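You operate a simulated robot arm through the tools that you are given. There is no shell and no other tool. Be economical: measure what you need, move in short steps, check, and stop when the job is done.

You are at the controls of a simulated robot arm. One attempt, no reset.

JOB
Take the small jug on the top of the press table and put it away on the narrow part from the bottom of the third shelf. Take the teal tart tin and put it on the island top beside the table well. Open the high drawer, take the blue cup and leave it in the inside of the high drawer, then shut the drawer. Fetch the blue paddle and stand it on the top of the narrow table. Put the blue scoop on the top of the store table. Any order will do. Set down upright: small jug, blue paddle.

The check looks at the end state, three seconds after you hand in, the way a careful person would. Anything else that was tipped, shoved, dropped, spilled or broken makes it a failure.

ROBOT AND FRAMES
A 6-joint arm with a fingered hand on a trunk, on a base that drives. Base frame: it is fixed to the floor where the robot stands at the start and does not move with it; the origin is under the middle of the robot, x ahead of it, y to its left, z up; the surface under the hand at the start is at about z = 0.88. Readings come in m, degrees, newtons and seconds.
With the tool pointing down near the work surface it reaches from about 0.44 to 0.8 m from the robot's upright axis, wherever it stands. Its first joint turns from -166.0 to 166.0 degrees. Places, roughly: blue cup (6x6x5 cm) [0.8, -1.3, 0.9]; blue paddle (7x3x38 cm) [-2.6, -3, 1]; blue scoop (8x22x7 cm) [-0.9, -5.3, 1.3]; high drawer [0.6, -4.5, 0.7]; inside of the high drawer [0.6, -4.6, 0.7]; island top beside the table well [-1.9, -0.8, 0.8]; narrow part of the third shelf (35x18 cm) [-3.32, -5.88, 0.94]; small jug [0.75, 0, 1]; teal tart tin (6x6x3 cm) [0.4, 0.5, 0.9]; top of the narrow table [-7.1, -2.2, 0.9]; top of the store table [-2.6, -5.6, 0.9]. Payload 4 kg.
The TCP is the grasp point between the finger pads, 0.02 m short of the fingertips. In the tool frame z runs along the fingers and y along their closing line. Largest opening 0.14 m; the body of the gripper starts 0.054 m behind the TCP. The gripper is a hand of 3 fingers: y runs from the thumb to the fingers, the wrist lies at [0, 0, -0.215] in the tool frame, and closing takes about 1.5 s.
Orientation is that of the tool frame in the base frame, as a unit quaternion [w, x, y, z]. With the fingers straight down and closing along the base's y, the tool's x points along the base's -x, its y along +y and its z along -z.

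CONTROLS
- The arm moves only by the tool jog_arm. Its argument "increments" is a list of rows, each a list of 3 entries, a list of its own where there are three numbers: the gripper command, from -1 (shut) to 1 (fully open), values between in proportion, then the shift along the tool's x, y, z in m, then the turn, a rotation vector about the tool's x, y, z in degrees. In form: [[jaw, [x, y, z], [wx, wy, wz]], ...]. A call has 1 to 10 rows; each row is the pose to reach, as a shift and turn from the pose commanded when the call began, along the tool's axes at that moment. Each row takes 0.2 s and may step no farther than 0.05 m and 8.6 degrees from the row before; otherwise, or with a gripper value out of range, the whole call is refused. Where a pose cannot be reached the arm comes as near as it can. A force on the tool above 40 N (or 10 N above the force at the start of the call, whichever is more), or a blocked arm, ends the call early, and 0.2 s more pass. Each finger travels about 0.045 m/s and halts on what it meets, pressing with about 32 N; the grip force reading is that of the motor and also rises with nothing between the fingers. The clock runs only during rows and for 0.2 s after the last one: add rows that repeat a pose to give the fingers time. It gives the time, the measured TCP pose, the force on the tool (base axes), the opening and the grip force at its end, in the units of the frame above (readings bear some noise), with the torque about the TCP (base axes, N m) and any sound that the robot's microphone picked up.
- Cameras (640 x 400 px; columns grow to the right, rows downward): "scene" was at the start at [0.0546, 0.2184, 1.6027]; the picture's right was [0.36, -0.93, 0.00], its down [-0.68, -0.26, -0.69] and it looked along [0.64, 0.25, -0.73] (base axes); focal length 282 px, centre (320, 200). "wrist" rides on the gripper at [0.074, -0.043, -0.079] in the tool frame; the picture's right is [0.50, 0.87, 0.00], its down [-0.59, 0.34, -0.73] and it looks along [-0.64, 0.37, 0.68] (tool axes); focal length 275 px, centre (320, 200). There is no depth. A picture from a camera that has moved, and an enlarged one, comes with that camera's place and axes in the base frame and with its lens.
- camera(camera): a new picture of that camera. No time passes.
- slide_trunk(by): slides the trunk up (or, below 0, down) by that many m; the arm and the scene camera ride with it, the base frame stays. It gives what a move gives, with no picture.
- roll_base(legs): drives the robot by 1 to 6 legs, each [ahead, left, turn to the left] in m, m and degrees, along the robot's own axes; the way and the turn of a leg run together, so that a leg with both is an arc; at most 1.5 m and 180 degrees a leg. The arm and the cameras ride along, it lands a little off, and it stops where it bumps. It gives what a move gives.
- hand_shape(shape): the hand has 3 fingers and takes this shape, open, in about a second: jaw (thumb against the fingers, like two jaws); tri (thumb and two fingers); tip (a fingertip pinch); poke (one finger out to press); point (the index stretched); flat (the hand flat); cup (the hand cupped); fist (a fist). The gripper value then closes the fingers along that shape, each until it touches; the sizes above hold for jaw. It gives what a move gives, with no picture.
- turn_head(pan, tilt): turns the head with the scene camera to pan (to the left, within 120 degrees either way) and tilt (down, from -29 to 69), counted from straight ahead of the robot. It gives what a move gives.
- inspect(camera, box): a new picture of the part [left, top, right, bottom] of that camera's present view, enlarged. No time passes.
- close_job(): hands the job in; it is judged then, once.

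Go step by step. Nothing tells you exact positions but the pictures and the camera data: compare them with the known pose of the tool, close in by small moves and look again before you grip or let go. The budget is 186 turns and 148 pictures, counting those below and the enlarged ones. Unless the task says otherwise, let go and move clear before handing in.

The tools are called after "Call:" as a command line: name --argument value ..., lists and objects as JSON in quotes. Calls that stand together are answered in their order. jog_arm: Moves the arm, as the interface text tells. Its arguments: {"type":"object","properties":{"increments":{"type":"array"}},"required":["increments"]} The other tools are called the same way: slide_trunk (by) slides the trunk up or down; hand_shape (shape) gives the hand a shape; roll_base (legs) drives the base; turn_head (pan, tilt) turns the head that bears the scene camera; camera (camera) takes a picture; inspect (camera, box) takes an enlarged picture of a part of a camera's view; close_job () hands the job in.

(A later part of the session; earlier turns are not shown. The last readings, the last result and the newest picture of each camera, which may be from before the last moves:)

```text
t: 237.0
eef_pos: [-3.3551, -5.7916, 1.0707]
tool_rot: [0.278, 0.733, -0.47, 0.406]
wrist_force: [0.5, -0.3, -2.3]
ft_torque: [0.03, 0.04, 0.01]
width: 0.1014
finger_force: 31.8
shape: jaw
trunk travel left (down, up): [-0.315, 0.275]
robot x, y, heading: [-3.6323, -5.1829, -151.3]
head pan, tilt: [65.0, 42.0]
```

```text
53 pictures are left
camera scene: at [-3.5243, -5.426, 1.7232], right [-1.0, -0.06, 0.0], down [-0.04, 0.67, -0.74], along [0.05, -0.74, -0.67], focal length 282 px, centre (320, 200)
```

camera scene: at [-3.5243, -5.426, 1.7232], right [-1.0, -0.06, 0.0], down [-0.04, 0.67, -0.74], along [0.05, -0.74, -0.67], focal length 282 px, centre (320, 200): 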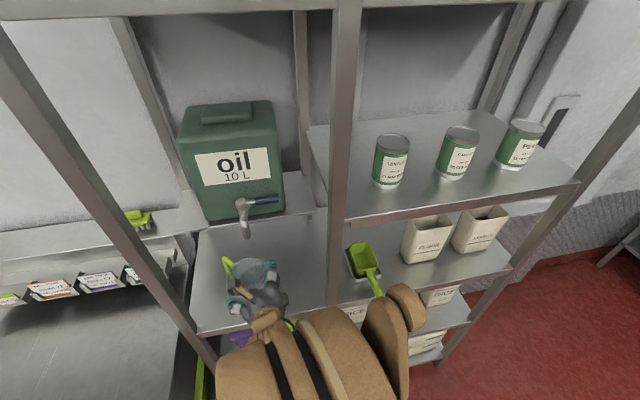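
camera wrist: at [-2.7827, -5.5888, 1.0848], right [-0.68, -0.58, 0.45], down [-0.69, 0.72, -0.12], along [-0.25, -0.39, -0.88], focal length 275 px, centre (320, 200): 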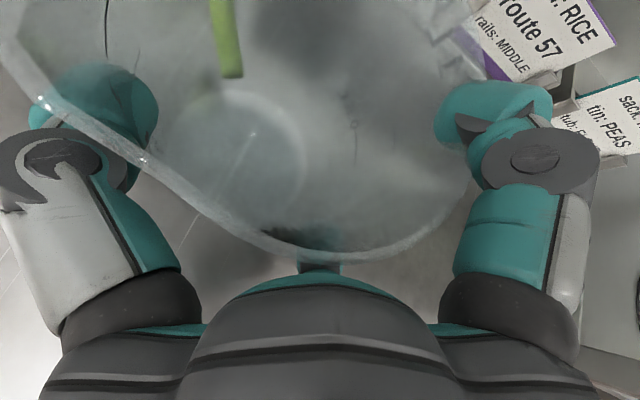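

Call:
roll_base --legs '[[0, 0.1, 0]]'

Call:
slide_trunk --by -0.022

Call:
slide_trunk --by -0.02

Call:
camera --camera "scene"

```text
t: 238.1
eef_pos: [-3.3081, -5.878, 1.07]
tool_rot: [0.279, 0.732, -0.471, 0.406]
wrist_force: [-0.2, 0.2, -1.4]
ft_torque: [0.03, 0.09, 0.0]
width: 0.1016
finger_force: 32.1
shape: jaw
trunk travel left (down, up): [-0.315, 0.275]
robot x, y, heading: [-3.5932, -5.2688, -151.2]
head pan, tilt: [65.0, 42.0]
```

```text
t: 238.8
eef_pos: [-3.3085, -5.8761, 1.0501]
tool_rot: [0.278, 0.732, -0.47, 0.406]
wrist_force: [0.9, -0.4, -0.7]
ft_torque: [0.01, 0.04, -0.03]
width: 0.1014
finger_force: 32.5
shape: jaw
trunk travel left (down, up): [-0.293, 0.297]
robot x, y, heading: [-3.5881, -5.2661, -151.1]
head pan, tilt: [65.0, 42.0]
```

```text
t: 239.5
eef_pos: [-3.3079, -5.8739, 1.0316]
tool_rot: [0.28, 0.731, -0.47, 0.408]
wrist_force: [3.0, 3.3, 30.4]
ft_torque: [0.82, -1.38, 0.12]
width: 0.0984
finger_force: 31.5
shape: jaw
trunk travel left (down, up): [-0.273, 0.317]
robot x, y, heading: [-3.5887, -5.2694, -151.1]
head pan, tilt: [65.0, 42.0]
```

```text
52 pictures are left
camera scene: at [-3.4782, -5.5076, 1.6825], right [-1.0, -0.07, 0.0], down [-0.04, 0.67, -0.74], along [0.05, -0.74, -0.67], focal length 282 px, centre (320, 200)
```

scene: 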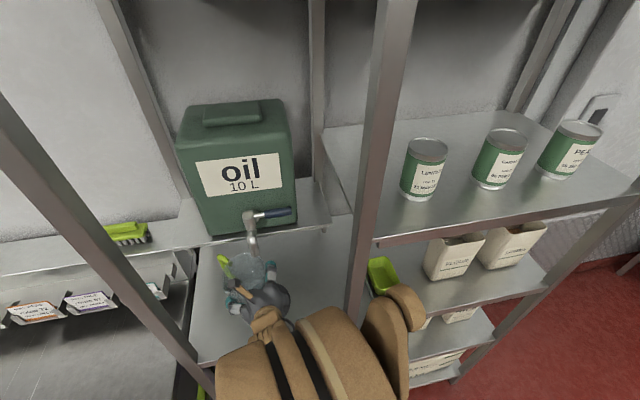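

Jug is down on the mat. Ease 4 mm up, open slowly, then back straight out.

Call:
slide_trunk --by 0.005

Call:
jog_arm --increments '[[0.45, [0, 0, 0], [0, 0, 0]], [0.5, [0, 0, 0], [0, 0, 0]], [0.55, [0, 0, 0], [0, 0, 0]], [0.6, [0, 0, 0], [0, 0, 0]], [0.65, [0, 0, 0], [0, 0, 0]], [0.7, [0, 0, 0], [0, 0, 0]], [0.75, [0, 0, 0], [0, 0, 0]], [0.85, [0, 0, 0], [0, 0, 0]], [1, [0, 0, 0], [0, 0, 0]], [1, [0, 0, 0], [0, 0, 0]]]'

Call:
camera --camera "wrist"

```text
t: 240.0
eef_pos: [-3.3073, -5.8769, 1.0346]
tool_rot: [0.279, 0.732, -0.47, 0.406]
wrist_force: [0.1, 0.0, -0.3]
ft_torque: [0.05, 0.03, -0.02]
width: 0.0976
finger_force: 32.2
shape: jaw
trunk travel left (down, up): [-0.278, 0.312]
robot x, y, heading: [-3.592, -5.2697, -151.2]
head pan, tilt: [65.0, 42.0]
```

```text
t: 242.2
eef_pos: [-3.3069, -5.8766, 1.0339]
tool_rot: [0.279, 0.732, -0.47, 0.407]
wrist_force: [-0.3, 0.2, -0.1]
ft_torque: [-0.02, -0.03, 0.01]
width: 0.14
finger_force: 0.0
shape: jaw
trunk travel left (down, up): [-0.278, 0.312]
robot x, y, heading: [-3.5893, -5.267, -151.3]
head pan, tilt: [65.0, 42.0]
```

```text
51 pictures are left
camera wrist: at [-3.2777, -5.8316, 1.1366], right [-0.68, -0.58, 0.45], down [-0.69, 0.72, -0.12], along [-0.25, -0.39, -0.88], focal length 275 px, centre (320, 200)
```

wrist: 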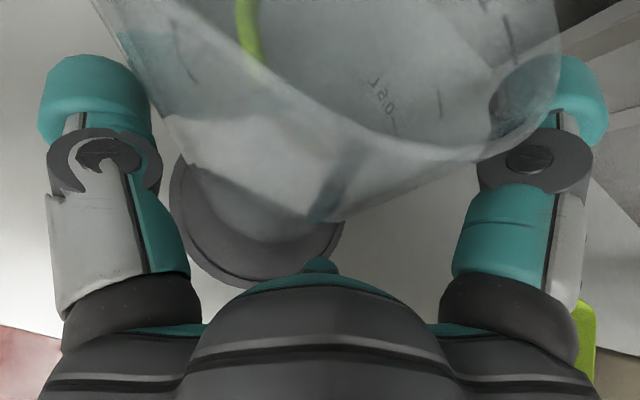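

Released. Back out and verify.

Call:
roll_base --legs '[[0, -0.32, 0]]'

Call:
inspect --camera "scene" --box '[160, 140, 340, 300]'

```text
t: 244.3
eef_pos: [-3.4599, -5.6002, 1.0343]
tool_rot: [0.28, 0.731, -0.471, 0.406]
wrist_force: [-0.7, 0.7, 0.4]
ft_torque: [0.01, -0.02, -0.06]
width: 0.14
finger_force: 0.1
shape: jaw
trunk travel left (down, up): [-0.278, 0.312]
robot x, y, heading: [-3.7456, -4.9975, -151.8]
head pan, tilt: [65.0, 42.0]
```

```text
2.50 times, centred on (250, 220) of scene
camera zoom: at [-3.6288, -5.2358, 1.6868], right [-1.0, -0.06, 0.0], down [-0.04, 0.67, -0.74], along [0.05, -0.74, -0.67], focal length 705 px, centre (495, 150)
```

zoom: 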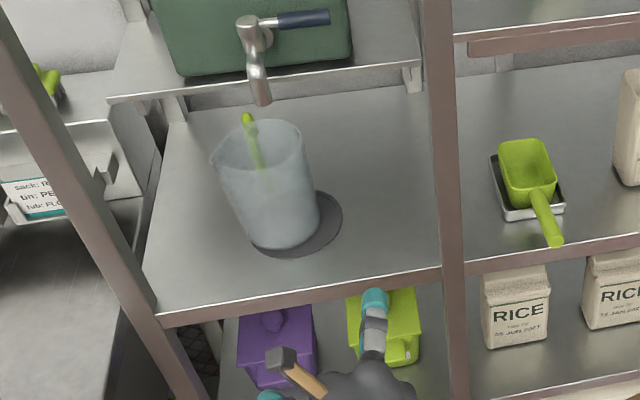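

Jug stands upright on the mat. Next the scoop: raise the trunk, back away, turn and drive east to the wire shelf unit.

Call:
slide_trunk --by 0.3

Call:
roll_base --legs '[[0, -0.5, 0], [0, 0, -25], [-1.5, 0, 0], [-1.5, 0, 0]]'

Call:
turn_head --pan 90 --tilt 30

Call:
camera --camera "scene"

```text
t: 247.3
eef_pos: [-3.4588, -5.6021, 1.3339]
tool_rot: [0.28, 0.731, -0.471, 0.406]
wrist_force: [-0.2, -0.1, 0.0]
ft_torque: [0.04, 0.0, 0.0]
width: 0.1401
finger_force: 0.0
shape: jaw
trunk travel left (down, up): [-0.578, 0.012]
robot x, y, heading: [-3.7413, -4.9955, -151.0]
head pan, tilt: [65.0, 42.0]
```

```text
t: 265.5
eef_pos: [-1.0199, -5.0415, 1.3353]
tool_rot: [-0.362, -0.61, 0.62, -0.336]
wrist_force: [0.8, -0.6, 0.6]
ft_torque: [0.02, 0.01, -0.01]
width: 0.14
finger_force: 0.0
shape: jaw
trunk travel left (down, up): [-0.578, 0.012]
robot x, y, heading: [-1.015, -4.3714, -176.9]
head pan, tilt: [65.0, 42.0]
```

```text
t: 266.4
eef_pos: [-1.0207, -5.0414, 1.3346]
tool_rot: [-0.362, -0.61, 0.62, -0.336]
wrist_force: [-0.2, -0.6, -1.0]
ft_torque: [0.02, 0.02, 0.02]
width: 0.1402
finger_force: 0.1
shape: jaw
trunk travel left (down, up): [-0.578, 0.012]
robot x, y, heading: [-1.0136, -4.3699, -176.8]
head pan, tilt: [90.0, 30.0]
```

```text
49 pictures are left
camera scene: at [-0.9806, -4.6525, 2.0049], right [-1.0, -0.06, 0.0], down [-0.03, 0.5, -0.87], along [0.05, -0.86, -0.5], focal length 282 px, centre (320, 200)
```

scene: 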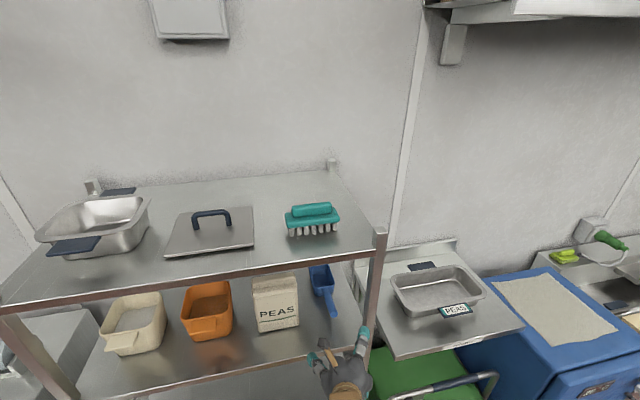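

The blue scoop lies at the right end of the upper shelf, bowl back at about (-0.95, -5.31), handle toward the front at (-0.99, -5.20), between the PEAS box and the post. I try the fingertip-pinch shape and look at it closely.

Call:
hand_shape --shape "tip"

Call:
inspect --camera "scene" --box '[240, 230, 420, 400]'

Call:
camera --camera "wrist"

```text
t: 267.3
eef_pos: [-1.0208, -5.043, 1.3353]
tool_rot: [-0.363, -0.609, 0.621, -0.335]
wrist_force: [-0.8, 0.2, -0.5]
ft_torque: [-0.02, 0.03, 0.0]
width: 0.1402
finger_force: 0.1
shape: tip
trunk travel left (down, up): [-0.578, 0.012]
robot x, y, heading: [-1.0189, -4.3734, -176.7]
head pan, tilt: [90.0, 30.0]
```

```text
2.35 times, centred on (330, 315) of scene
camera zoom: at [-0.9803, -4.6525, 2.0049], right [-1.0, -0.06, 0.0], down [-0.03, 0.5, -0.87], along [0.05, -0.86, -0.5], focal length 664 px, centre (296, -71)
```

zoom: 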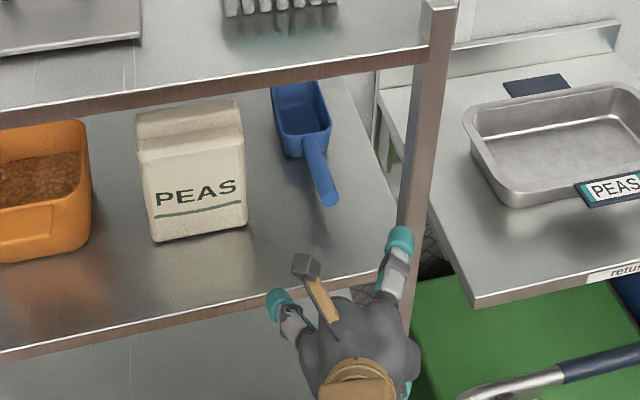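

```text
47 pictures are left
camera wrist: at [-0.9743, -5.0138, 1.4365], right [-0.86, -0.23, 0.45], down [-0.31, 0.94, -0.12], along [-0.4, -0.24, -0.88], focal length 275 px, centre (320, 200)
```

wrist: 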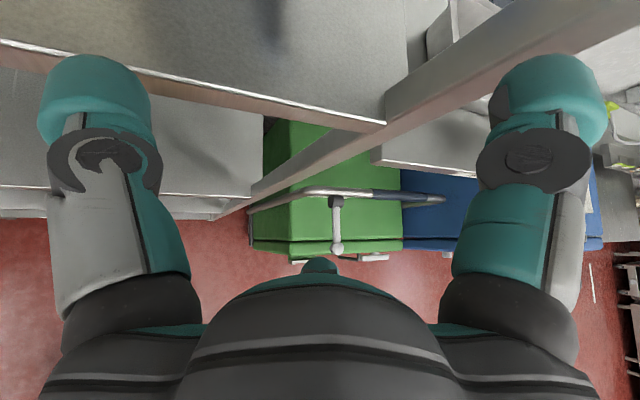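

Tip shape looks like the same tripod, which can hold the raised handle like a chuck. I turn 7° to approach clear of the post, stop short of the handle end, and narrow the fingers.

Call:
roll_base --legs '[[-0.134, 0, 0], [0, 0, -7], [0, 0.02, 0]]'

Call:
jog_arm --increments '[[0.3, [0, 0, 0], [0, 0, 0]], [0.1, [0, 0, 0], [0, 0, 0]], [0.1, [0, 0, 0], [0, 0, 0]], [0.1, [0, 0, 0], [0, 0, 0]]]'

Call:
camera --camera "wrist"

Call:
inspect --camera "scene" --box '[240, 230, 420, 400]'

```text
t: 269.6
eef_pos: [-0.9703, -5.0466, 1.3358]
tool_rot: [-0.382, -0.571, 0.656, -0.313]
wrist_force: [0.8, 0.0, 0.3]
ft_torque: [0.03, 0.0, 0.02]
width: 0.14
finger_force: 0.0
shape: tip
trunk travel left (down, up): [-0.578, 0.012]
robot x, y, heading: [-0.8843, -4.3823, 176.2]
head pan, tilt: [90.0, 30.0]
```

```text
t: 270.6
eef_pos: [-0.9701, -5.0473, 1.3349]
tool_rot: [-0.382, -0.571, 0.655, -0.313]
wrist_force: [0.6, -1.1, 0.7]
ft_torque: [-0.01, -0.02, 0.03]
width: 0.0774
finger_force: 0.1
shape: tip
trunk travel left (down, up): [-0.578, 0.012]
robot x, y, heading: [-0.8845, -4.3865, 176.2]
head pan, tilt: [90.0, 30.0]
```

```text
46 pictures are left
camera wrist: at [-0.9206, -5.0252, 1.4369], right [-0.88, -0.12, 0.45], down [-0.2, 0.97, -0.12], along [-0.42, -0.19, -0.88], focal length 275 px, centre (320, 200)
```

wrist: 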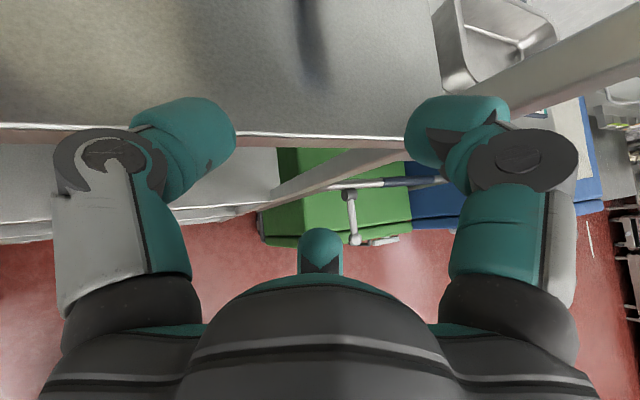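

```text
2.35 times, centred on (330, 315) of scene
camera zoom: at [-0.8828, -4.6657, 2.005], right [-1.0, 0.07, 0.0], down [0.03, 0.5, -0.87], along [-0.06, -0.86, -0.5], focal length 664 px, centre (296, -71)
```

zoom: 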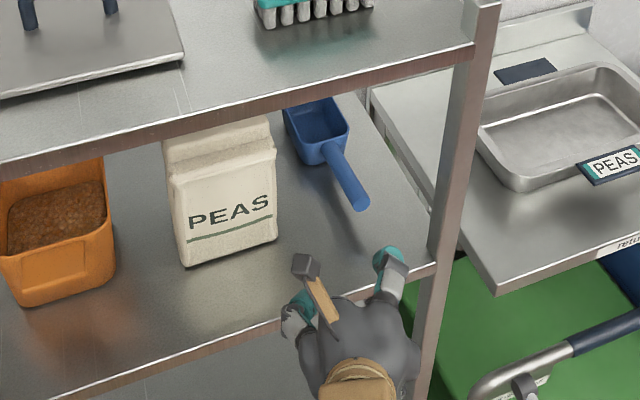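

Triangulating both views, the handle end is near (-0.985, -5.135) at z ≈ 1.37, above the shelf. I steepen the hand 10°, raise it to that level and move just short of the handle end, then look.

Call:
jog_arm --increments '[[0.1, [0.03, 0.001, -0.01], [0, -5, 0]], [0.1, [0.063, 0.003, -0.01], [0, -10, 0]], [0.1, [0.063, 0.003, 0.008], [0, -10, 0]]]'

Call:
inspect --camera "scene" --box '[270, 250, 390, 370]'

Call:
camera --camera "wrist"

```text
t: 271.4
eef_pos: [-0.9777, -5.0878, 1.3838]
tool_rot: [-0.322, -0.596, 0.687, -0.261]
wrist_force: [-0.3, -0.2, 0.5]
ft_torque: [0.01, 0.0, 0.0]
width: 0.0774
finger_force: 0.0
shape: tip
trunk travel left (down, up): [-0.578, 0.012]
robot x, y, heading: [-0.8831, -4.3854, 176.3]
head pan, tilt: [90.0, 30.0]
```

```text
3.33 times, centred on (330, 310) of scene
camera zoom: at [-0.883, -4.6692, 2.0045], right [-1.0, 0.06, 0.0], down [0.03, 0.5, -0.87], along [-0.06, -0.86, -0.5], focal length 940 px, centre (287, -167)
```

zoom: 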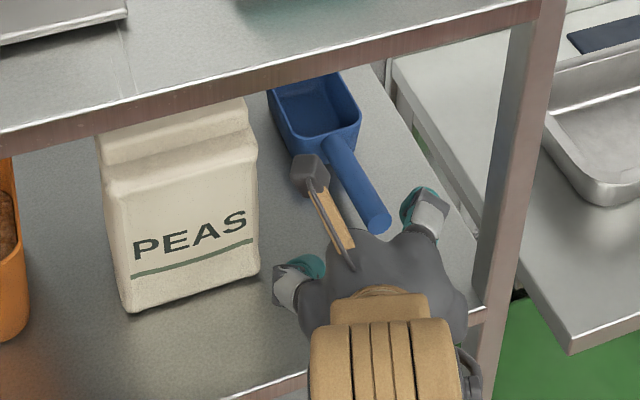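

```text
43 pictures are left
camera wrist: at [-0.931, -5.0843, 1.4893], right [-0.9, -0.19, 0.4], down [-0.19, 0.98, 0.05], along [-0.4, -0.03, -0.92], focal length 275 px, centre (320, 200)
```

wrist: 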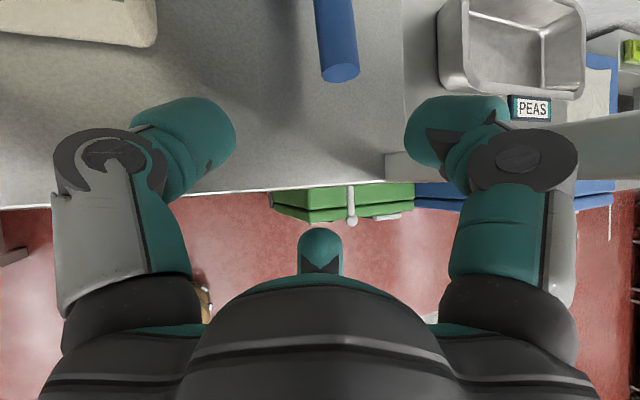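

The wrist and scene views intersect at handle end (-0.991, -5.164, 1.35). I lower to that level and advance 7 cm so the fingertips straddle the handle, then look.

Call:
jog_arm --increments '[[0.1, [-0.016, 0.007, 0.0154], [0, 0, 0]], [0.1, [0.0, 0.003, 0.034], [0, 0, 0]], [0.1, [0.0165, 0.0, 0.0525], [0, 0, 0]], [0.1, [0.0295, -0.003, 0.0674], [0, 0, 0]]]'

Call:
camera --camera "wrist"

Call:
inspect --camera "scene" --box '[270, 230, 390, 350]'

```text
t: 272.4
eef_pos: [-0.9858, -5.1576, 1.3629]
tool_rot: [-0.323, -0.596, 0.687, -0.261]
wrist_force: [-0.1, -0.1, 0.5]
ft_torque: [-0.01, 0.0, -0.02]
width: 0.0774
finger_force: 0.1
shape: tip
trunk travel left (down, up): [-0.578, 0.012]
robot x, y, heading: [-0.8855, -4.3865, 176.5]
head pan, tilt: [90.0, 30.0]
```

```text
42 pictures are left
camera wrist: at [-0.9392, -5.1538, 1.4687], right [-0.9, -0.19, 0.4], down [-0.19, 0.98, 0.05], along [-0.4, -0.03, -0.92], focal length 275 px, centre (320, 200)
```

wrist: 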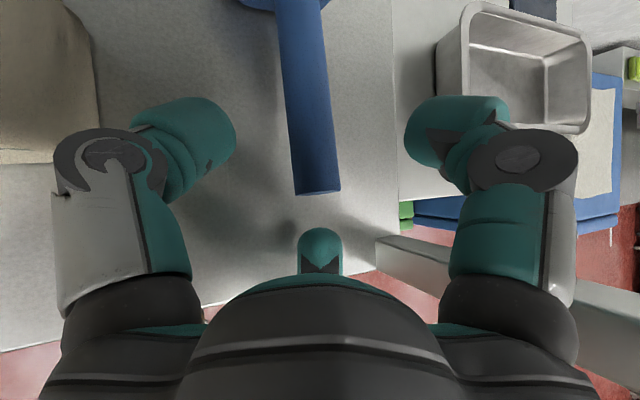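

```text
3.33 times, centred on (330, 290) of scene
camera zoom: at [-0.8829, -4.6684, 2.0046], right [-1.0, 0.07, 0.0], down [0.03, 0.5, -0.87], along [-0.06, -0.86, -0.5], focal length 940 px, centre (287, -100)
```

zoom: 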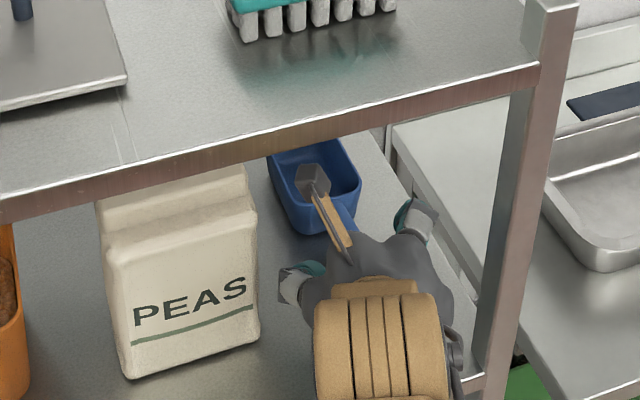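

The handle end is exactly between the fingertips. Advance 3.5 cm along it and close.

Call:
jog_arm --increments '[[0.1, [0.008, -0.003, 0.016], [0, 0, 0]], [0.1, [0.017, -0.005, 0.031], [0, 0, 0]], [-0.3, [0.017, -0.005, 0.031], [0, 0, 0]], [-0.6, [0.017, -0.005, 0.031], [0, 0, 0]], [-1, [0.017, -0.005, 0.031], [0, 0, 0]], [-1, [0.017, -0.005, 0.031], [0, 0, 0]], [-1, [0.017, -0.005, 0.031], [0, 0, 0]], [-1, [0.017, -0.005, 0.031], [0, 0, 0]], [-1, [0.017, -0.005, 0.031], [0, 0, 0]]]'

Call:
camera --camera "wrist"

```text
t: 274.4
eef_pos: [-0.9867, -5.1905, 1.3566]
tool_rot: [-0.323, -0.597, 0.686, -0.262]
wrist_force: [0.8, 1.0, 2.8]
ft_torque: [-0.29, -0.19, 0.15]
width: 0.0177
finger_force: 31.8
shape: tip
trunk travel left (down, up): [-0.578, 0.012]
robot x, y, heading: [-0.8863, -4.3844, 176.4]
head pan, tilt: [90.0, 30.0]
```

```text
40 pictures are left
camera wrist: at [-0.9393, -5.1868, 1.4621], right [-0.9, -0.19, 0.4], down [-0.19, 0.98, 0.05], along [-0.4, -0.04, -0.92], focal length 275 px, centre (320, 200)
```

wrist: 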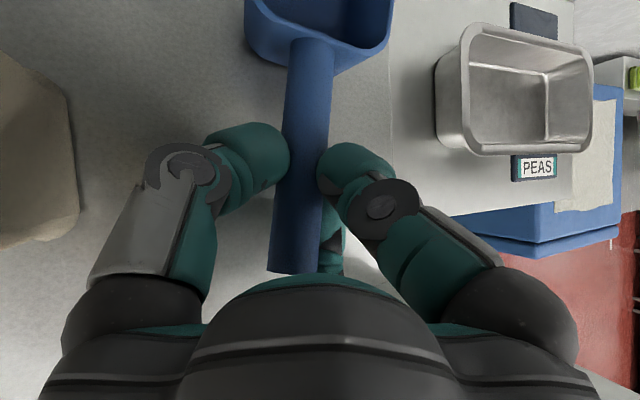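

Handle gripped (1.8 cm, 32 N). Lift 2.5 cm and back straight out.

Call:
jog_arm --increments '[[-1, [0.01, 0, -0.008], [0, 0, 0]], [-1, [0.019, 0, -0.0164], [0, 0, 0]]]'

Call:
camera --camera "scene"

```text
t: 274.9
eef_pos: [-0.9853, -5.1909, 1.3819]
tool_rot: [-0.324, -0.596, 0.687, -0.261]
wrist_force: [-0.1, -0.3, -0.3]
ft_torque: [0.12, -0.04, 0.02]
width: 0.0124
finger_force: 31.7
shape: tip
trunk travel left (down, up): [-0.578, 0.012]
robot x, y, heading: [-0.8823, -4.3837, 176.1]
head pan, tilt: [90.0, 30.0]
```

```text
39 pictures are left
camera scene: at [-0.8827, -4.6662, 2.0049], right [-1.0, 0.07, 0.0], down [0.03, 0.5, -0.87], along [-0.06, -0.86, -0.5], focal length 282 px, centre (320, 200)
```

scene: 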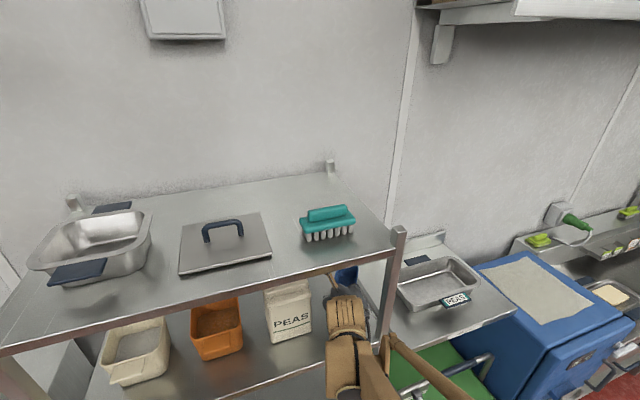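

Call:
roll_base --legs '[[0, -0.12, 0]]'

Call:
camera --camera "wrist"

```text
t: 276.2
eef_pos: [-0.978, -5.07, 1.3807]
tool_rot: [-0.323, -0.596, 0.687, -0.262]
wrist_force: [-0.7, 0.3, -0.8]
ft_torque: [0.11, -0.01, -0.05]
width: 0.0123
finger_force: 32.4
shape: tip
trunk travel left (down, up): [-0.578, 0.012]
robot x, y, heading: [-0.8754, -4.2609, 176.2]
head pan, tilt: [90.0, 30.0]
```

```text
38 pictures are left
camera wrist: at [-0.9304, -5.0661, 1.4867], right [-0.9, -0.19, 0.4], down [-0.19, 0.98, 0.05], along [-0.4, -0.04, -0.92], focal length 275 px, centre (320, 200)
```

wrist: 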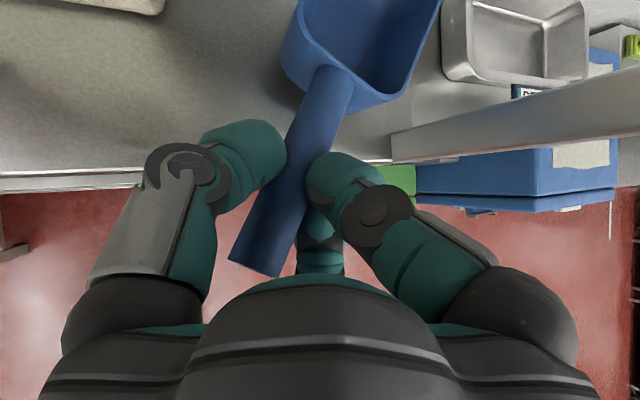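

Scoop held. Back away, drive west to the store table.

Call:
roll_base --legs '[[0, -0.25, 0], [1.2, 0.08, 0], [0.6, 0.04, 0], [0, 0.4, 0]]'

Call:
slide_trunk --by -0.2

Call:
turn_head --pan 92 --tilt 40

Call:
camera --camera "scene"

```text
t: 288.9
eef_pos: [-2.8632, -5.1834, 1.3811]
tool_rot: [-0.327, -0.584, 0.698, -0.255]
wrist_force: [-0.2, -0.5, 0.0]
ft_torque: [0.13, -0.02, -0.02]
width: 0.0128
finger_force: 32.6
shape: tip
trunk travel left (down, up): [-0.578, 0.012]
robot x, y, heading: [-2.7311, -4.3839, 174.2]
head pan, tilt: [90.0, 30.0]
```

```text
t: 291.1
eef_pos: [-2.8633, -5.1824, 1.1813]
tool_rot: [-0.328, -0.583, 0.698, -0.255]
wrist_force: [0.4, 0.0, -0.1]
ft_torque: [0.08, -0.01, -0.02]
width: 0.0125
finger_force: 32.0
shape: tip
trunk travel left (down, up): [-0.378, 0.212]
robot x, y, heading: [-2.7323, -4.383, 174.1]
head pan, tilt: [90.0, 30.0]
```

```text
t: 291.8
eef_pos: [-2.8633, -5.1838, 1.1801]
tool_rot: [-0.328, -0.583, 0.698, -0.255]
wrist_force: [-0.4, 0.4, -1.1]
ft_torque: [0.06, -0.02, 0.03]
width: 0.0126
finger_force: 32.6
shape: tip
trunk travel left (down, up): [-0.378, 0.212]
robot x, y, heading: [-2.7296, -4.3823, 174.1]
head pan, tilt: [92.0, 40.0]
```

```text
37 pictures are left
camera scene: at [-2.7365, -4.6585, 1.7895], right [-1.0, 0.07, 0.0], down [0.04, 0.64, -0.77], along [-0.05, -0.76, -0.64], focal length 282 px, centre (320, 200)
```

scene: 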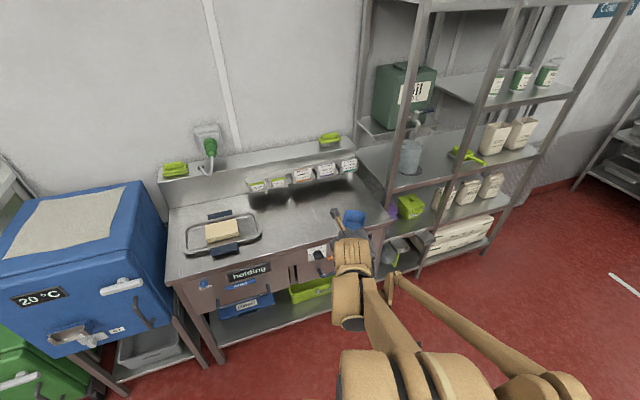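

The jug stands fine on its shelf. Move the scoop over the free right half of the store table and lower.

Call:
roll_base --legs '[[-0.1, 0.35, 0]]'

Call:
slide_trunk --by -0.19

Call:
camera --camera "scene"

```text
t: 294.1
eef_pos: [-2.7906, -5.538, 1.1812]
tool_rot: [-0.327, -0.585, 0.697, -0.255]
wrist_force: [-0.7, 0.5, -0.2]
ft_torque: [0.08, -0.03, 0.03]
width: 0.0123
finger_force: 31.7
shape: tip
trunk travel left (down, up): [-0.378, 0.212]
robot x, y, heading: [-2.6607, -4.7337, 174.8]
head pan, tilt: [92.0, 40.0]
```

```text
t: 296.2
eef_pos: [-2.7911, -5.5377, 0.9913]
tool_rot: [-0.327, -0.586, 0.696, -0.257]
wrist_force: [1.3, 0.2, 0.0]
ft_torque: [0.11, -0.06, 0.0]
width: 0.0128
finger_force: 32.0
shape: tip
trunk travel left (down, up): [-0.188, 0.402]
robot x, y, heading: [-2.6645, -4.7336, 174.7]
head pan, tilt: [92.0, 40.0]
```

```text
36 pictures are left
camera scene: at [-2.6679, -5.0112, 1.5996], right [-1.0, 0.06, 0.0], down [0.04, 0.64, -0.77], along [-0.05, -0.76, -0.64], focal length 282 px, centre (320, 200)
```

scene: 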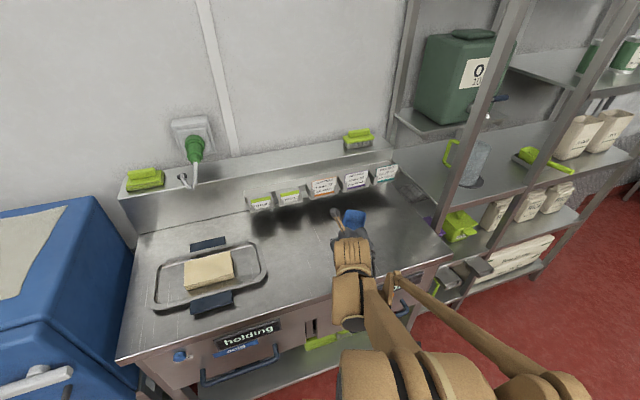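

Over the free area. Creep down to contact.

Call:
slide_trunk --by -0.03

Call:
slide_trunk --by -0.015

Call:
camera --camera "wrist"

```text
t: 297.0
eef_pos: [-2.7895, -5.5366, 0.961]
tool_rot: [-0.327, -0.586, 0.696, -0.257]
wrist_force: [0.2, -0.4, -0.8]
ft_torque: [0.09, -0.04, -0.02]
width: 0.0125
finger_force: 31.1
shape: tip
trunk travel left (down, up): [-0.158, 0.432]
robot x, y, heading: [-2.6659, -4.7338, 174.5]
head pan, tilt: [92.0, 40.0]
```

```text
t: 297.6
eef_pos: [-2.7908, -5.538, 0.9465]
tool_rot: [-0.328, -0.585, 0.696, -0.257]
wrist_force: [0.1, 0.5, 0.0]
ft_torque: [-0.05, 0.0, -0.01]
width: 0.0126
finger_force: 32.6
shape: tip
trunk travel left (down, up): [-0.143, 0.447]
robot x, y, heading: [-2.667, -4.7358, 174.6]
head pan, tilt: [92.0, 40.0]
```

```text
35 pictures are left
camera wrist: at [-2.7433, -5.5348, 1.0519], right [-0.9, -0.17, 0.4], down [-0.16, 0.99, 0.05], along [-0.4, -0.02, -0.92], focal length 275 px, centre (320, 200)
```

wrist: 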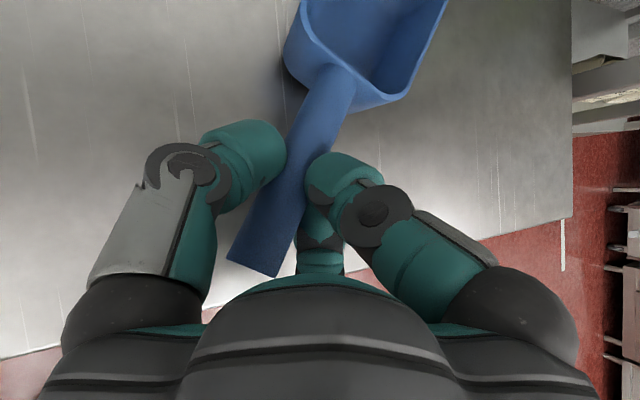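

Light contact just starting (torque changed). Lower a few mm more, then release slowly and back out.

Call:
slide_trunk --by -0.006

Call:
jog_arm --increments '[[-0.7, [0, 0, 0], [0, 0, 0]], [-0.5, [0, 0, 0], [0, 0, 0]], [-0.3, [0, 0, 0], [0, 0, 0]], [-0.1, [0, 0, 0], [0, 0, 0]], [0.1, [0, 0, 0], [0, 0, 0]], [0.2, [0, 0, 0], [0, 0, 0]], [0.2, [0, 0, 0], [0, 0, 0]]]'

Call:
roll_base --legs '[[0, -0.3, 0]]'

Call:
inspect --camera "scene" --box '[220, 160, 460, 320]'

```text
t: 298.1
eef_pos: [-2.7912, -5.5371, 0.9389]
tool_rot: [-0.327, -0.585, 0.696, -0.256]
wrist_force: [-0.1, -0.4, 1.4]
ft_torque: [-0.12, -0.02, 0.03]
width: 0.0124
finger_force: 32.0
shape: tip
trunk travel left (down, up): [-0.137, 0.453]
robot x, y, heading: [-2.6635, -4.7342, 174.7]
head pan, tilt: [92.0, 40.0]
```

```text
t: 299.7
eef_pos: [-2.7902, -5.5376, 0.9402]
tool_rot: [-0.328, -0.585, 0.696, -0.256]
wrist_force: [-0.4, -0.6, -0.6]
ft_torque: [0.0, -0.02, 0.01]
width: 0.0833
finger_force: 0.0
shape: tip
trunk travel left (down, up): [-0.137, 0.453]
robot x, y, heading: [-2.6613, -4.7319, 174.4]
head pan, tilt: [92.0, 40.0]
```

```text
t: 301.8
eef_pos: [-2.7602, -5.238, 0.9402]
tool_rot: [-0.326, -0.587, 0.695, -0.257]
wrist_force: [-0.7, -1.0, 0.3]
ft_torque: [0.02, -0.01, -0.04]
width: 0.0832
finger_force: 0.2
shape: tip
trunk travel left (down, up): [-0.137, 0.453]
robot x, y, heading: [-2.6363, -4.4363, 174.8]
head pan, tilt: [92.0, 40.0]
```

```text
2.50 times, centred on (340, 240) of scene
camera zoom: at [-2.6388, -4.7118, 1.5487], right [-1.0, 0.06, 0.0], down [0.04, 0.64, -0.77], along [-0.04, -0.76, -0.64], focal length 705 px, centre (270, 100)
```

zoom: 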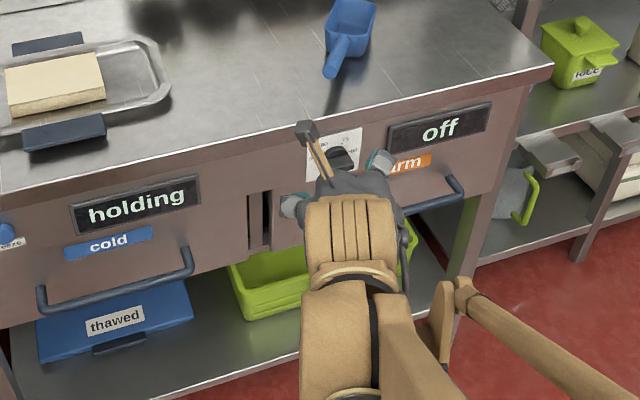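

Scoop is on the store table. Now look north for the paddle.

Call:
slide_trunk --by 0.25

Call:
turn_head --pan -85 --tilt 20

Call:
camera --camera "scene"

```text
t: 304.4
eef_pos: [-2.7612, -5.2407, 1.1904]
tool_rot: [-0.327, -0.586, 0.695, -0.257]
wrist_force: [-0.5, -0.3, -1.1]
ft_torque: [-0.01, 0.0, 0.0]
width: 0.0835
finger_force: 0.1
shape: tip
trunk travel left (down, up): [-0.387, 0.203]
robot x, y, heading: [-2.6364, -4.4368, 174.8]
head pan, tilt: [92.0, 40.0]
```

```text
t: 307.0
eef_pos: [-2.7604, -5.2393, 1.1909]
tool_rot: [-0.327, -0.586, 0.696, -0.256]
wrist_force: [0.3, 0.5, 0.9]
ft_torque: [0.01, -0.02, 0.0]
width: 0.0834
finger_force: 0.0
shape: tip
trunk travel left (down, up): [-0.387, 0.203]
robot x, y, heading: [-2.6342, -4.4369, 174.8]
head pan, tilt: [-85.0, 20.0]
```

```text
33 pictures are left
camera scene: at [-2.6335, -4.5347, 1.83], right [1.0, -0.01, 0.0], down [0.0, -0.34, -0.94], along [0.01, 0.94, -0.34], focal length 282 px, centre (320, 200)
```

scene: 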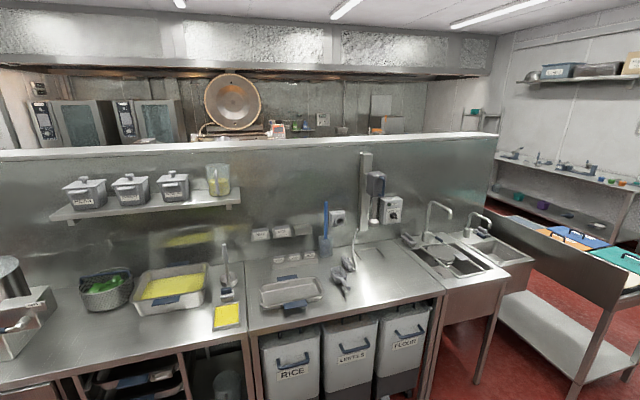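

Call:
inspect --camera "scene" --box '[240, 170, 420, 310]'

```text
2.86 times, centred on (330, 240) of scene
camera zoom: at [-2.6335, -4.5347, 1.83], right [1.0, -0.01, 0.0], down [0.0, -0.34, -0.94], along [0.01, 0.94, -0.34], focal length 806 px, centre (291, 86)
```

zoom: 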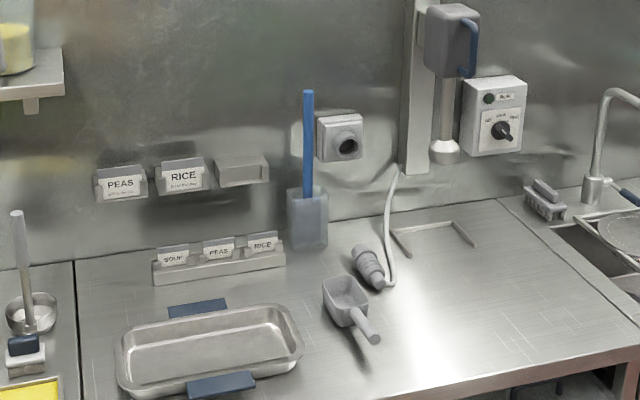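

The blue paddle stands in a clear sleeve at about (-2.58, -2.95), stick top near z 1.25. I turn around so the arm faces north and approach to a stand-off.

Call:
roll_base --legs '[[0, 0, -171], [0.09, 0.45, 0]]'

Call:
turn_head --pan 88 --tilt 35

Call:
camera --camera "scene"

Call:
camera --camera "wrist"

```text
t: 316.8
eef_pos: [-2.5643, -3.1668, 1.1888]
tool_rot: [-0.279, 0.651, 0.636, 0.306]
wrist_force: [-0.3, 0.8, 0.4]
ft_torque: [-0.01, 0.03, 0.0]
width: 0.0833
finger_force: 0.1
shape: tip
trunk travel left (down, up): [-0.387, 0.203]
robot x, y, heading: [-2.5737, -3.9843, 3.0]
head pan, tilt: [-85.0, 20.0]
```

```text
t: 319.4
eef_pos: [-2.5641, -3.1684, 1.1897]
tool_rot: [-0.281, 0.65, 0.636, 0.307]
wrist_force: [0.0, 0.0, 0.3]
ft_torque: [0.03, 0.01, 0.0]
width: 0.0835
finger_force: 0.1
shape: tip
trunk travel left (down, up): [-0.387, 0.203]
robot x, y, heading: [-2.5737, -3.9828, 3.0]
head pan, tilt: [88.0, 35.0]
```

```text
31 pictures are left
camera scene: at [-2.6024, -3.7059, 1.8061], right [1.0, 0.02, 0.0], down [0.01, -0.57, -0.82], along [-0.01, 0.82, -0.57], focal length 282 px, centre (320, 200)
```

scene: 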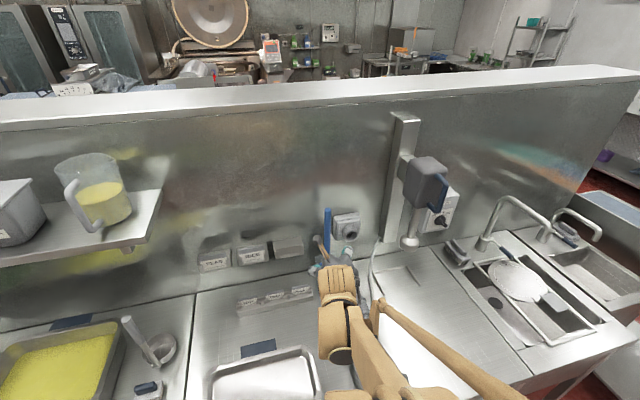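

```text
30 pictures are left
camera wrist: at [-2.6099, -3.1786, 1.2958], right [0.87, 0.3, 0.4], down [0.31, -0.95, 0.05], along [0.39, 0.08, -0.92], focal length 275 px, centre (320, 200)
```

wrist: 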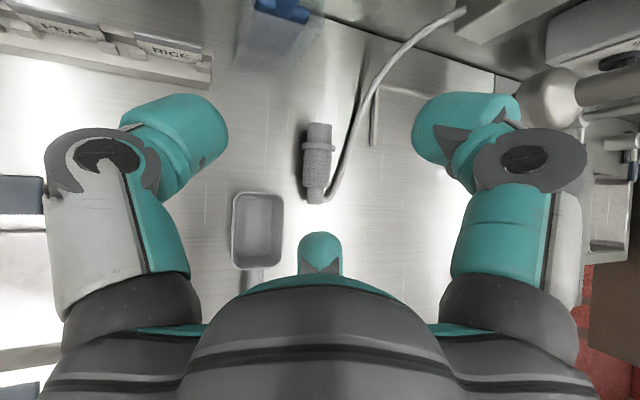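

Triangulated stick top: (-2.585, -2.97, 1.255). A wall socket sits just right of it below z 1.18, so I grip above that at z ≈ 1.225. Raise, and move closer.

Call:
slide_trunk --by 0.036

Call:
roll_base --legs '[[-0.015, 0.12, 0]]'

Call:
camera --camera "wrist"

```text
t: 320.2
eef_pos: [-2.564, -3.1687, 1.2258]
tool_rot: [-0.28, 0.651, 0.635, 0.308]
wrist_force: [-0.2, 1.0, -0.8]
ft_torque: [0.01, -0.03, -0.02]
width: 0.0834
finger_force: 0.1
shape: tip
trunk travel left (down, up): [-0.423, 0.167]
robot x, y, heading: [-2.5703, -3.9837, 3.0]
head pan, tilt: [88.0, 35.0]
```

```text
t: 321.4
eef_pos: [-2.5867, -3.0476, 1.2258]
tool_rot: [-0.28, 0.65, 0.636, 0.307]
wrist_force: [-0.4, -0.3, -0.6]
ft_torque: [0.0, -0.02, -0.01]
width: 0.0837
finger_force: 0.1
shape: tip
trunk travel left (down, up): [-0.423, 0.167]
robot x, y, heading: [-2.5928, -3.8634, 2.9]
head pan, tilt: [88.0, 35.0]
```

```text
29 pictures are left
camera wrist: at [-2.6328, -3.0572, 1.3309], right [0.87, 0.3, 0.4], down [0.31, -0.95, 0.05], along [0.39, 0.08, -0.92], focal length 275 px, centre (320, 200)
```

wrist: 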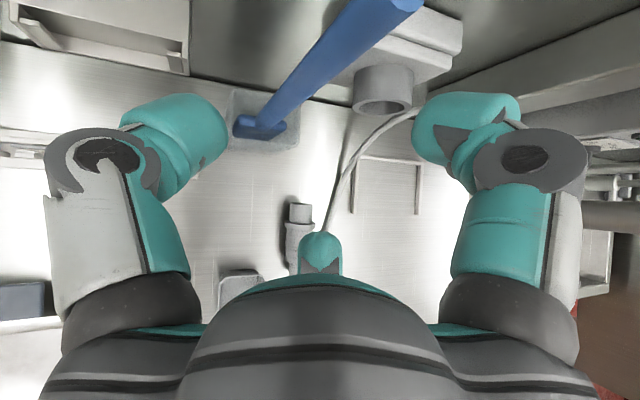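

Stick is right ahead between thumb and fingers. Advance 7 cm with the arm and check.

Call:
jog_arm --increments '[[0.2, [0.015, -0.002, 0.018], [0, 0, 0]], [0.2, [0.03, -0.004, 0.035], [0, 0, 0]], [0.2, [0.046, -0.006, 0.053], [0, 0, 0]]]'

Call:
camera --camera "wrist"

```text
t: 322.2
eef_pos: [-2.5895, -2.9765, 1.2243]
tool_rot: [-0.28, 0.651, 0.636, 0.307]
wrist_force: [-0.3, 0.6, -1.3]
ft_torque: [0.03, 0.0, 0.04]
width: 0.0837
finger_force: 0.0
shape: tip
trunk travel left (down, up): [-0.423, 0.167]
robot x, y, heading: [-2.5932, -3.86, 3.1]
head pan, tilt: [88.0, 35.0]
```

```text
28 pictures are left
camera wrist: at [-2.6354, -2.987, 1.3308], right [0.87, 0.3, 0.4], down [0.31, -0.95, 0.05], along [0.39, 0.08, -0.92], focal length 275 px, centre (320, 200)
```

wrist: 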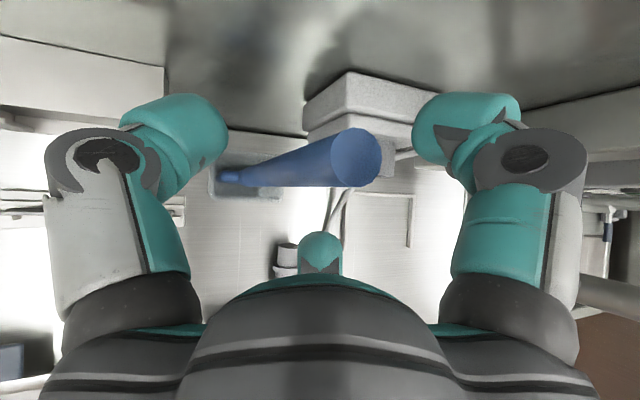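

Stick is between the fingers, 1 cm further ahead. Nudge and close.

Call:
jog_arm --increments '[[0.2, [0.007, -0.005, 0.008], [0, 0, 0]], [-0.2, [0.007, -0.005, 0.008], [0, 0, 0]], [-0.6, [0.007, -0.005, 0.008], [0, 0, 0]], [-1, [0.007, -0.005, 0.008], [0, 0, 0]], [-1, [0.007, -0.005, 0.008], [0, 0, 0]], [-1, [0.007, -0.005, 0.008], [0, 0, 0]], [-1, [0.007, -0.005, 0.008], [0, 0, 0]], [-1, [0.007, -0.005, 0.008], [0, 0, 0]]]'

Call:
camera --camera "wrist"

```text
t: 324.0
eef_pos: [-2.5957, -2.9679, 1.2256]
tool_rot: [-0.28, 0.65, 0.636, 0.307]
wrist_force: [0.3, 0.6, 0.6]
ft_torque: [-0.01, 0.0, 0.04]
width: 0.0008
finger_force: 32.0
shape: tip
trunk travel left (down, up): [-0.423, 0.167]
robot x, y, heading: [-2.5924, -3.8629, 3.1]
head pan, tilt: [88.0, 35.0]
```

```text
27 pictures are left
camera wrist: at [-2.6404, -2.9776, 1.332], right [0.87, 0.3, 0.4], down [0.31, -0.95, 0.05], along [0.39, 0.08, -0.92], focal length 275 px, centre (320, 200)
```

wrist: 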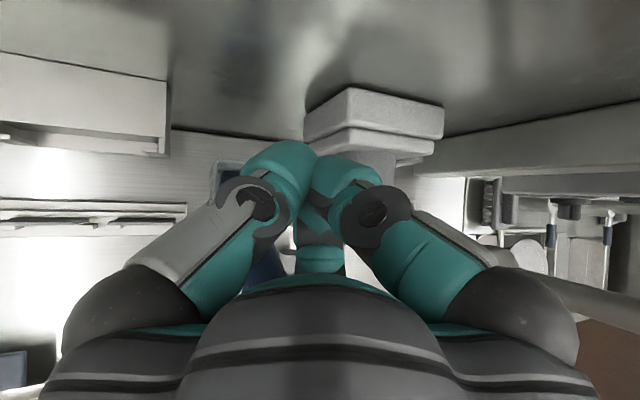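

The fingers closed past the stick; it slipped toward the palm side. I reopen slowly and look.

Call:
jog_arm --increments '[[-0.7, [0, 0, 0], [0, 0, 0]], [-0.4, [0, 0, 0], [0, 0, 0]], [-0.1, [0, 0, 0], [0, 0, 0]], [0.2, [0, 0, 0], [0, 0, 0]], [0.5, [0, 0, 0], [0, 0, 0]], [0.5, [0, 0, 0], [0, 0, 0]]]'

Call:
camera --camera "wrist"

```text
t: 325.4
eef_pos: [-2.5952, -2.9673, 1.227]
tool_rot: [-0.28, 0.65, 0.636, 0.307]
wrist_force: [0.1, -0.7, 0.9]
ft_torque: [0.02, 0.03, 0.03]
width: 0.1043
finger_force: 0.0
shape: tip
trunk travel left (down, up): [-0.423, 0.167]
robot x, y, heading: [-2.5924, -3.8616, 3.1]
head pan, tilt: [88.0, 35.0]
```

```text
26 pictures are left
camera wrist: at [-2.6404, -2.9776, 1.332], right [0.87, 0.3, 0.4], down [0.31, -0.95, 0.05], along [0.39, 0.08, -0.92], focal length 275 px, centre (320, 200)
```

wrist: 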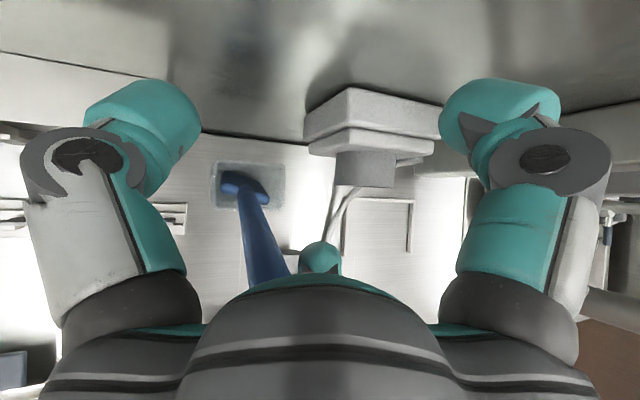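

The stick now leans toward me in its sleeve. I raise the hand clear and look at it from the scene camera.

Call:
slide_trunk --by 0.13

Call:
inspect --camera "scene" --box '[240, 170, 420, 330]'

Call:
camera --camera "wrist"

```text
t: 327.0
eef_pos: [-2.5948, -2.9663, 1.3565]
tool_rot: [-0.28, 0.65, 0.636, 0.307]
wrist_force: [-0.3, -0.6, -0.3]
ft_torque: [0.0, 0.03, 0.01]
width: 0.1049
finger_force: 0.0
shape: tip
trunk travel left (down, up): [-0.553, 0.037]
robot x, y, heading: [-2.5884, -3.8615, 3.2]
head pan, tilt: [88.0, 35.0]
```

```text
2.50 times, centred on (330, 250) of scene
camera zoom: at [-2.6242, -3.5856, 1.9719], right [1.0, 0.02, 0.0], down [0.01, -0.57, -0.82], along [-0.02, 0.82, -0.57], focal length 705 px, centre (295, 75)
```

zoom: 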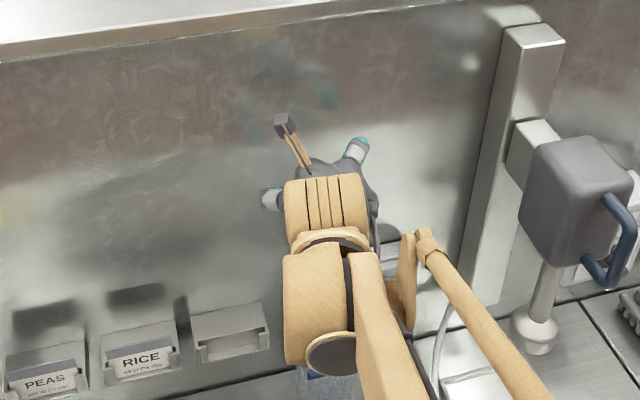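

```text
24 pictures are left
camera wrist: at [-2.6405, -2.9774, 1.4618], right [0.87, 0.3, 0.4], down [0.31, -0.95, 0.05], along [0.39, 0.08, -0.92], focal length 275 px, centre (320, 200)
```

wrist: 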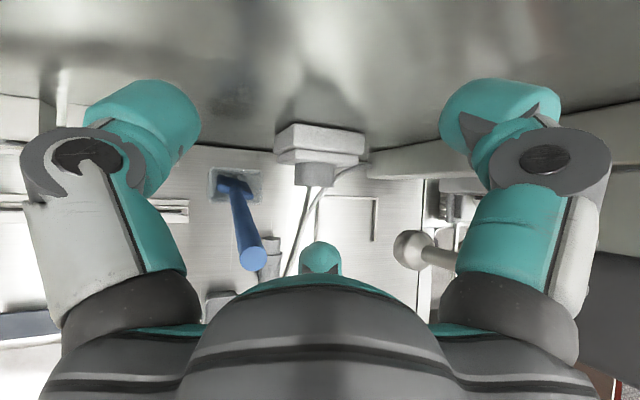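

Stick top is at about (-2.585, -3.02, 1.235), leaning 10° toward me. A chuck grip from above suits it: I turn the hand to 12° from vertical over it.

Call:
jog_arm --increments '[[0.2, [-0.007, 0.002, -0.008], [0, -7.4, 0]], [0.2, [-0.014, 0.005, -0.017], [0, -14.8, 0]], [0.2, [-0.022, 0.007, -0.025], [0, -22.2, 0]], [0.2, [-0.029, 0.01, -0.034], [0, -29.6, 0]], [0.2, [-0.036, 0.012, -0.042], [0, -37, 0]]]'

Call:
roll_base --legs '[[0, 0.05, 0]]'

Call:
camera --camera "wrist"

```text
t: 328.2
eef_pos: [-2.5841, -3.0244, 1.3569]
tool_rot: [-0.063, 0.714, 0.692, 0.084]
wrist_force: [0.0, 0.5, -1.4]
ft_torque: [0.02, 0.01, -0.03]
width: 0.0845
finger_force: 0.0
shape: tip
trunk travel left (down, up): [-0.553, 0.037]
robot x, y, heading: [-2.5909, -3.861, 2.9]
head pan, tilt: [88.0, 35.0]
```

```text
t: 329.3
eef_pos: [-2.5857, -2.9764, 1.3556]
tool_rot: [-0.06, 0.713, 0.694, 0.082]
wrist_force: [-0.4, -0.6, -0.7]
ft_torque: [0.01, 0.0, -0.04]
width: 0.0843
finger_force: 0.1
shape: tip
trunk travel left (down, up): [-0.553, 0.037]
robot x, y, heading: [-2.5952, -3.8133, 3.0]
head pan, tilt: [88.0, 35.0]
stopped in leg 1: the force on the tool passed its limit at 117 N (the readings are from after the stop); the commanded pose is now the measured one
```

```text
23 pictures are left
camera wrist: at [-2.6295, -2.9171, 1.4461], right [0.88, 0.46, 0.12], down [0.3, -0.73, 0.61], along [0.37, -0.5, -0.78], focal length 275 px, centre (320, 200)
```

wrist: 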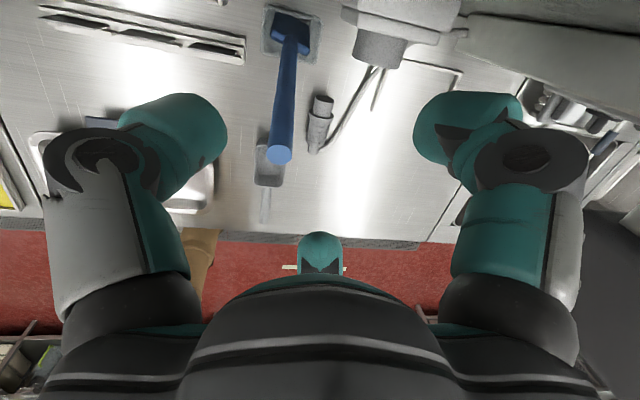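

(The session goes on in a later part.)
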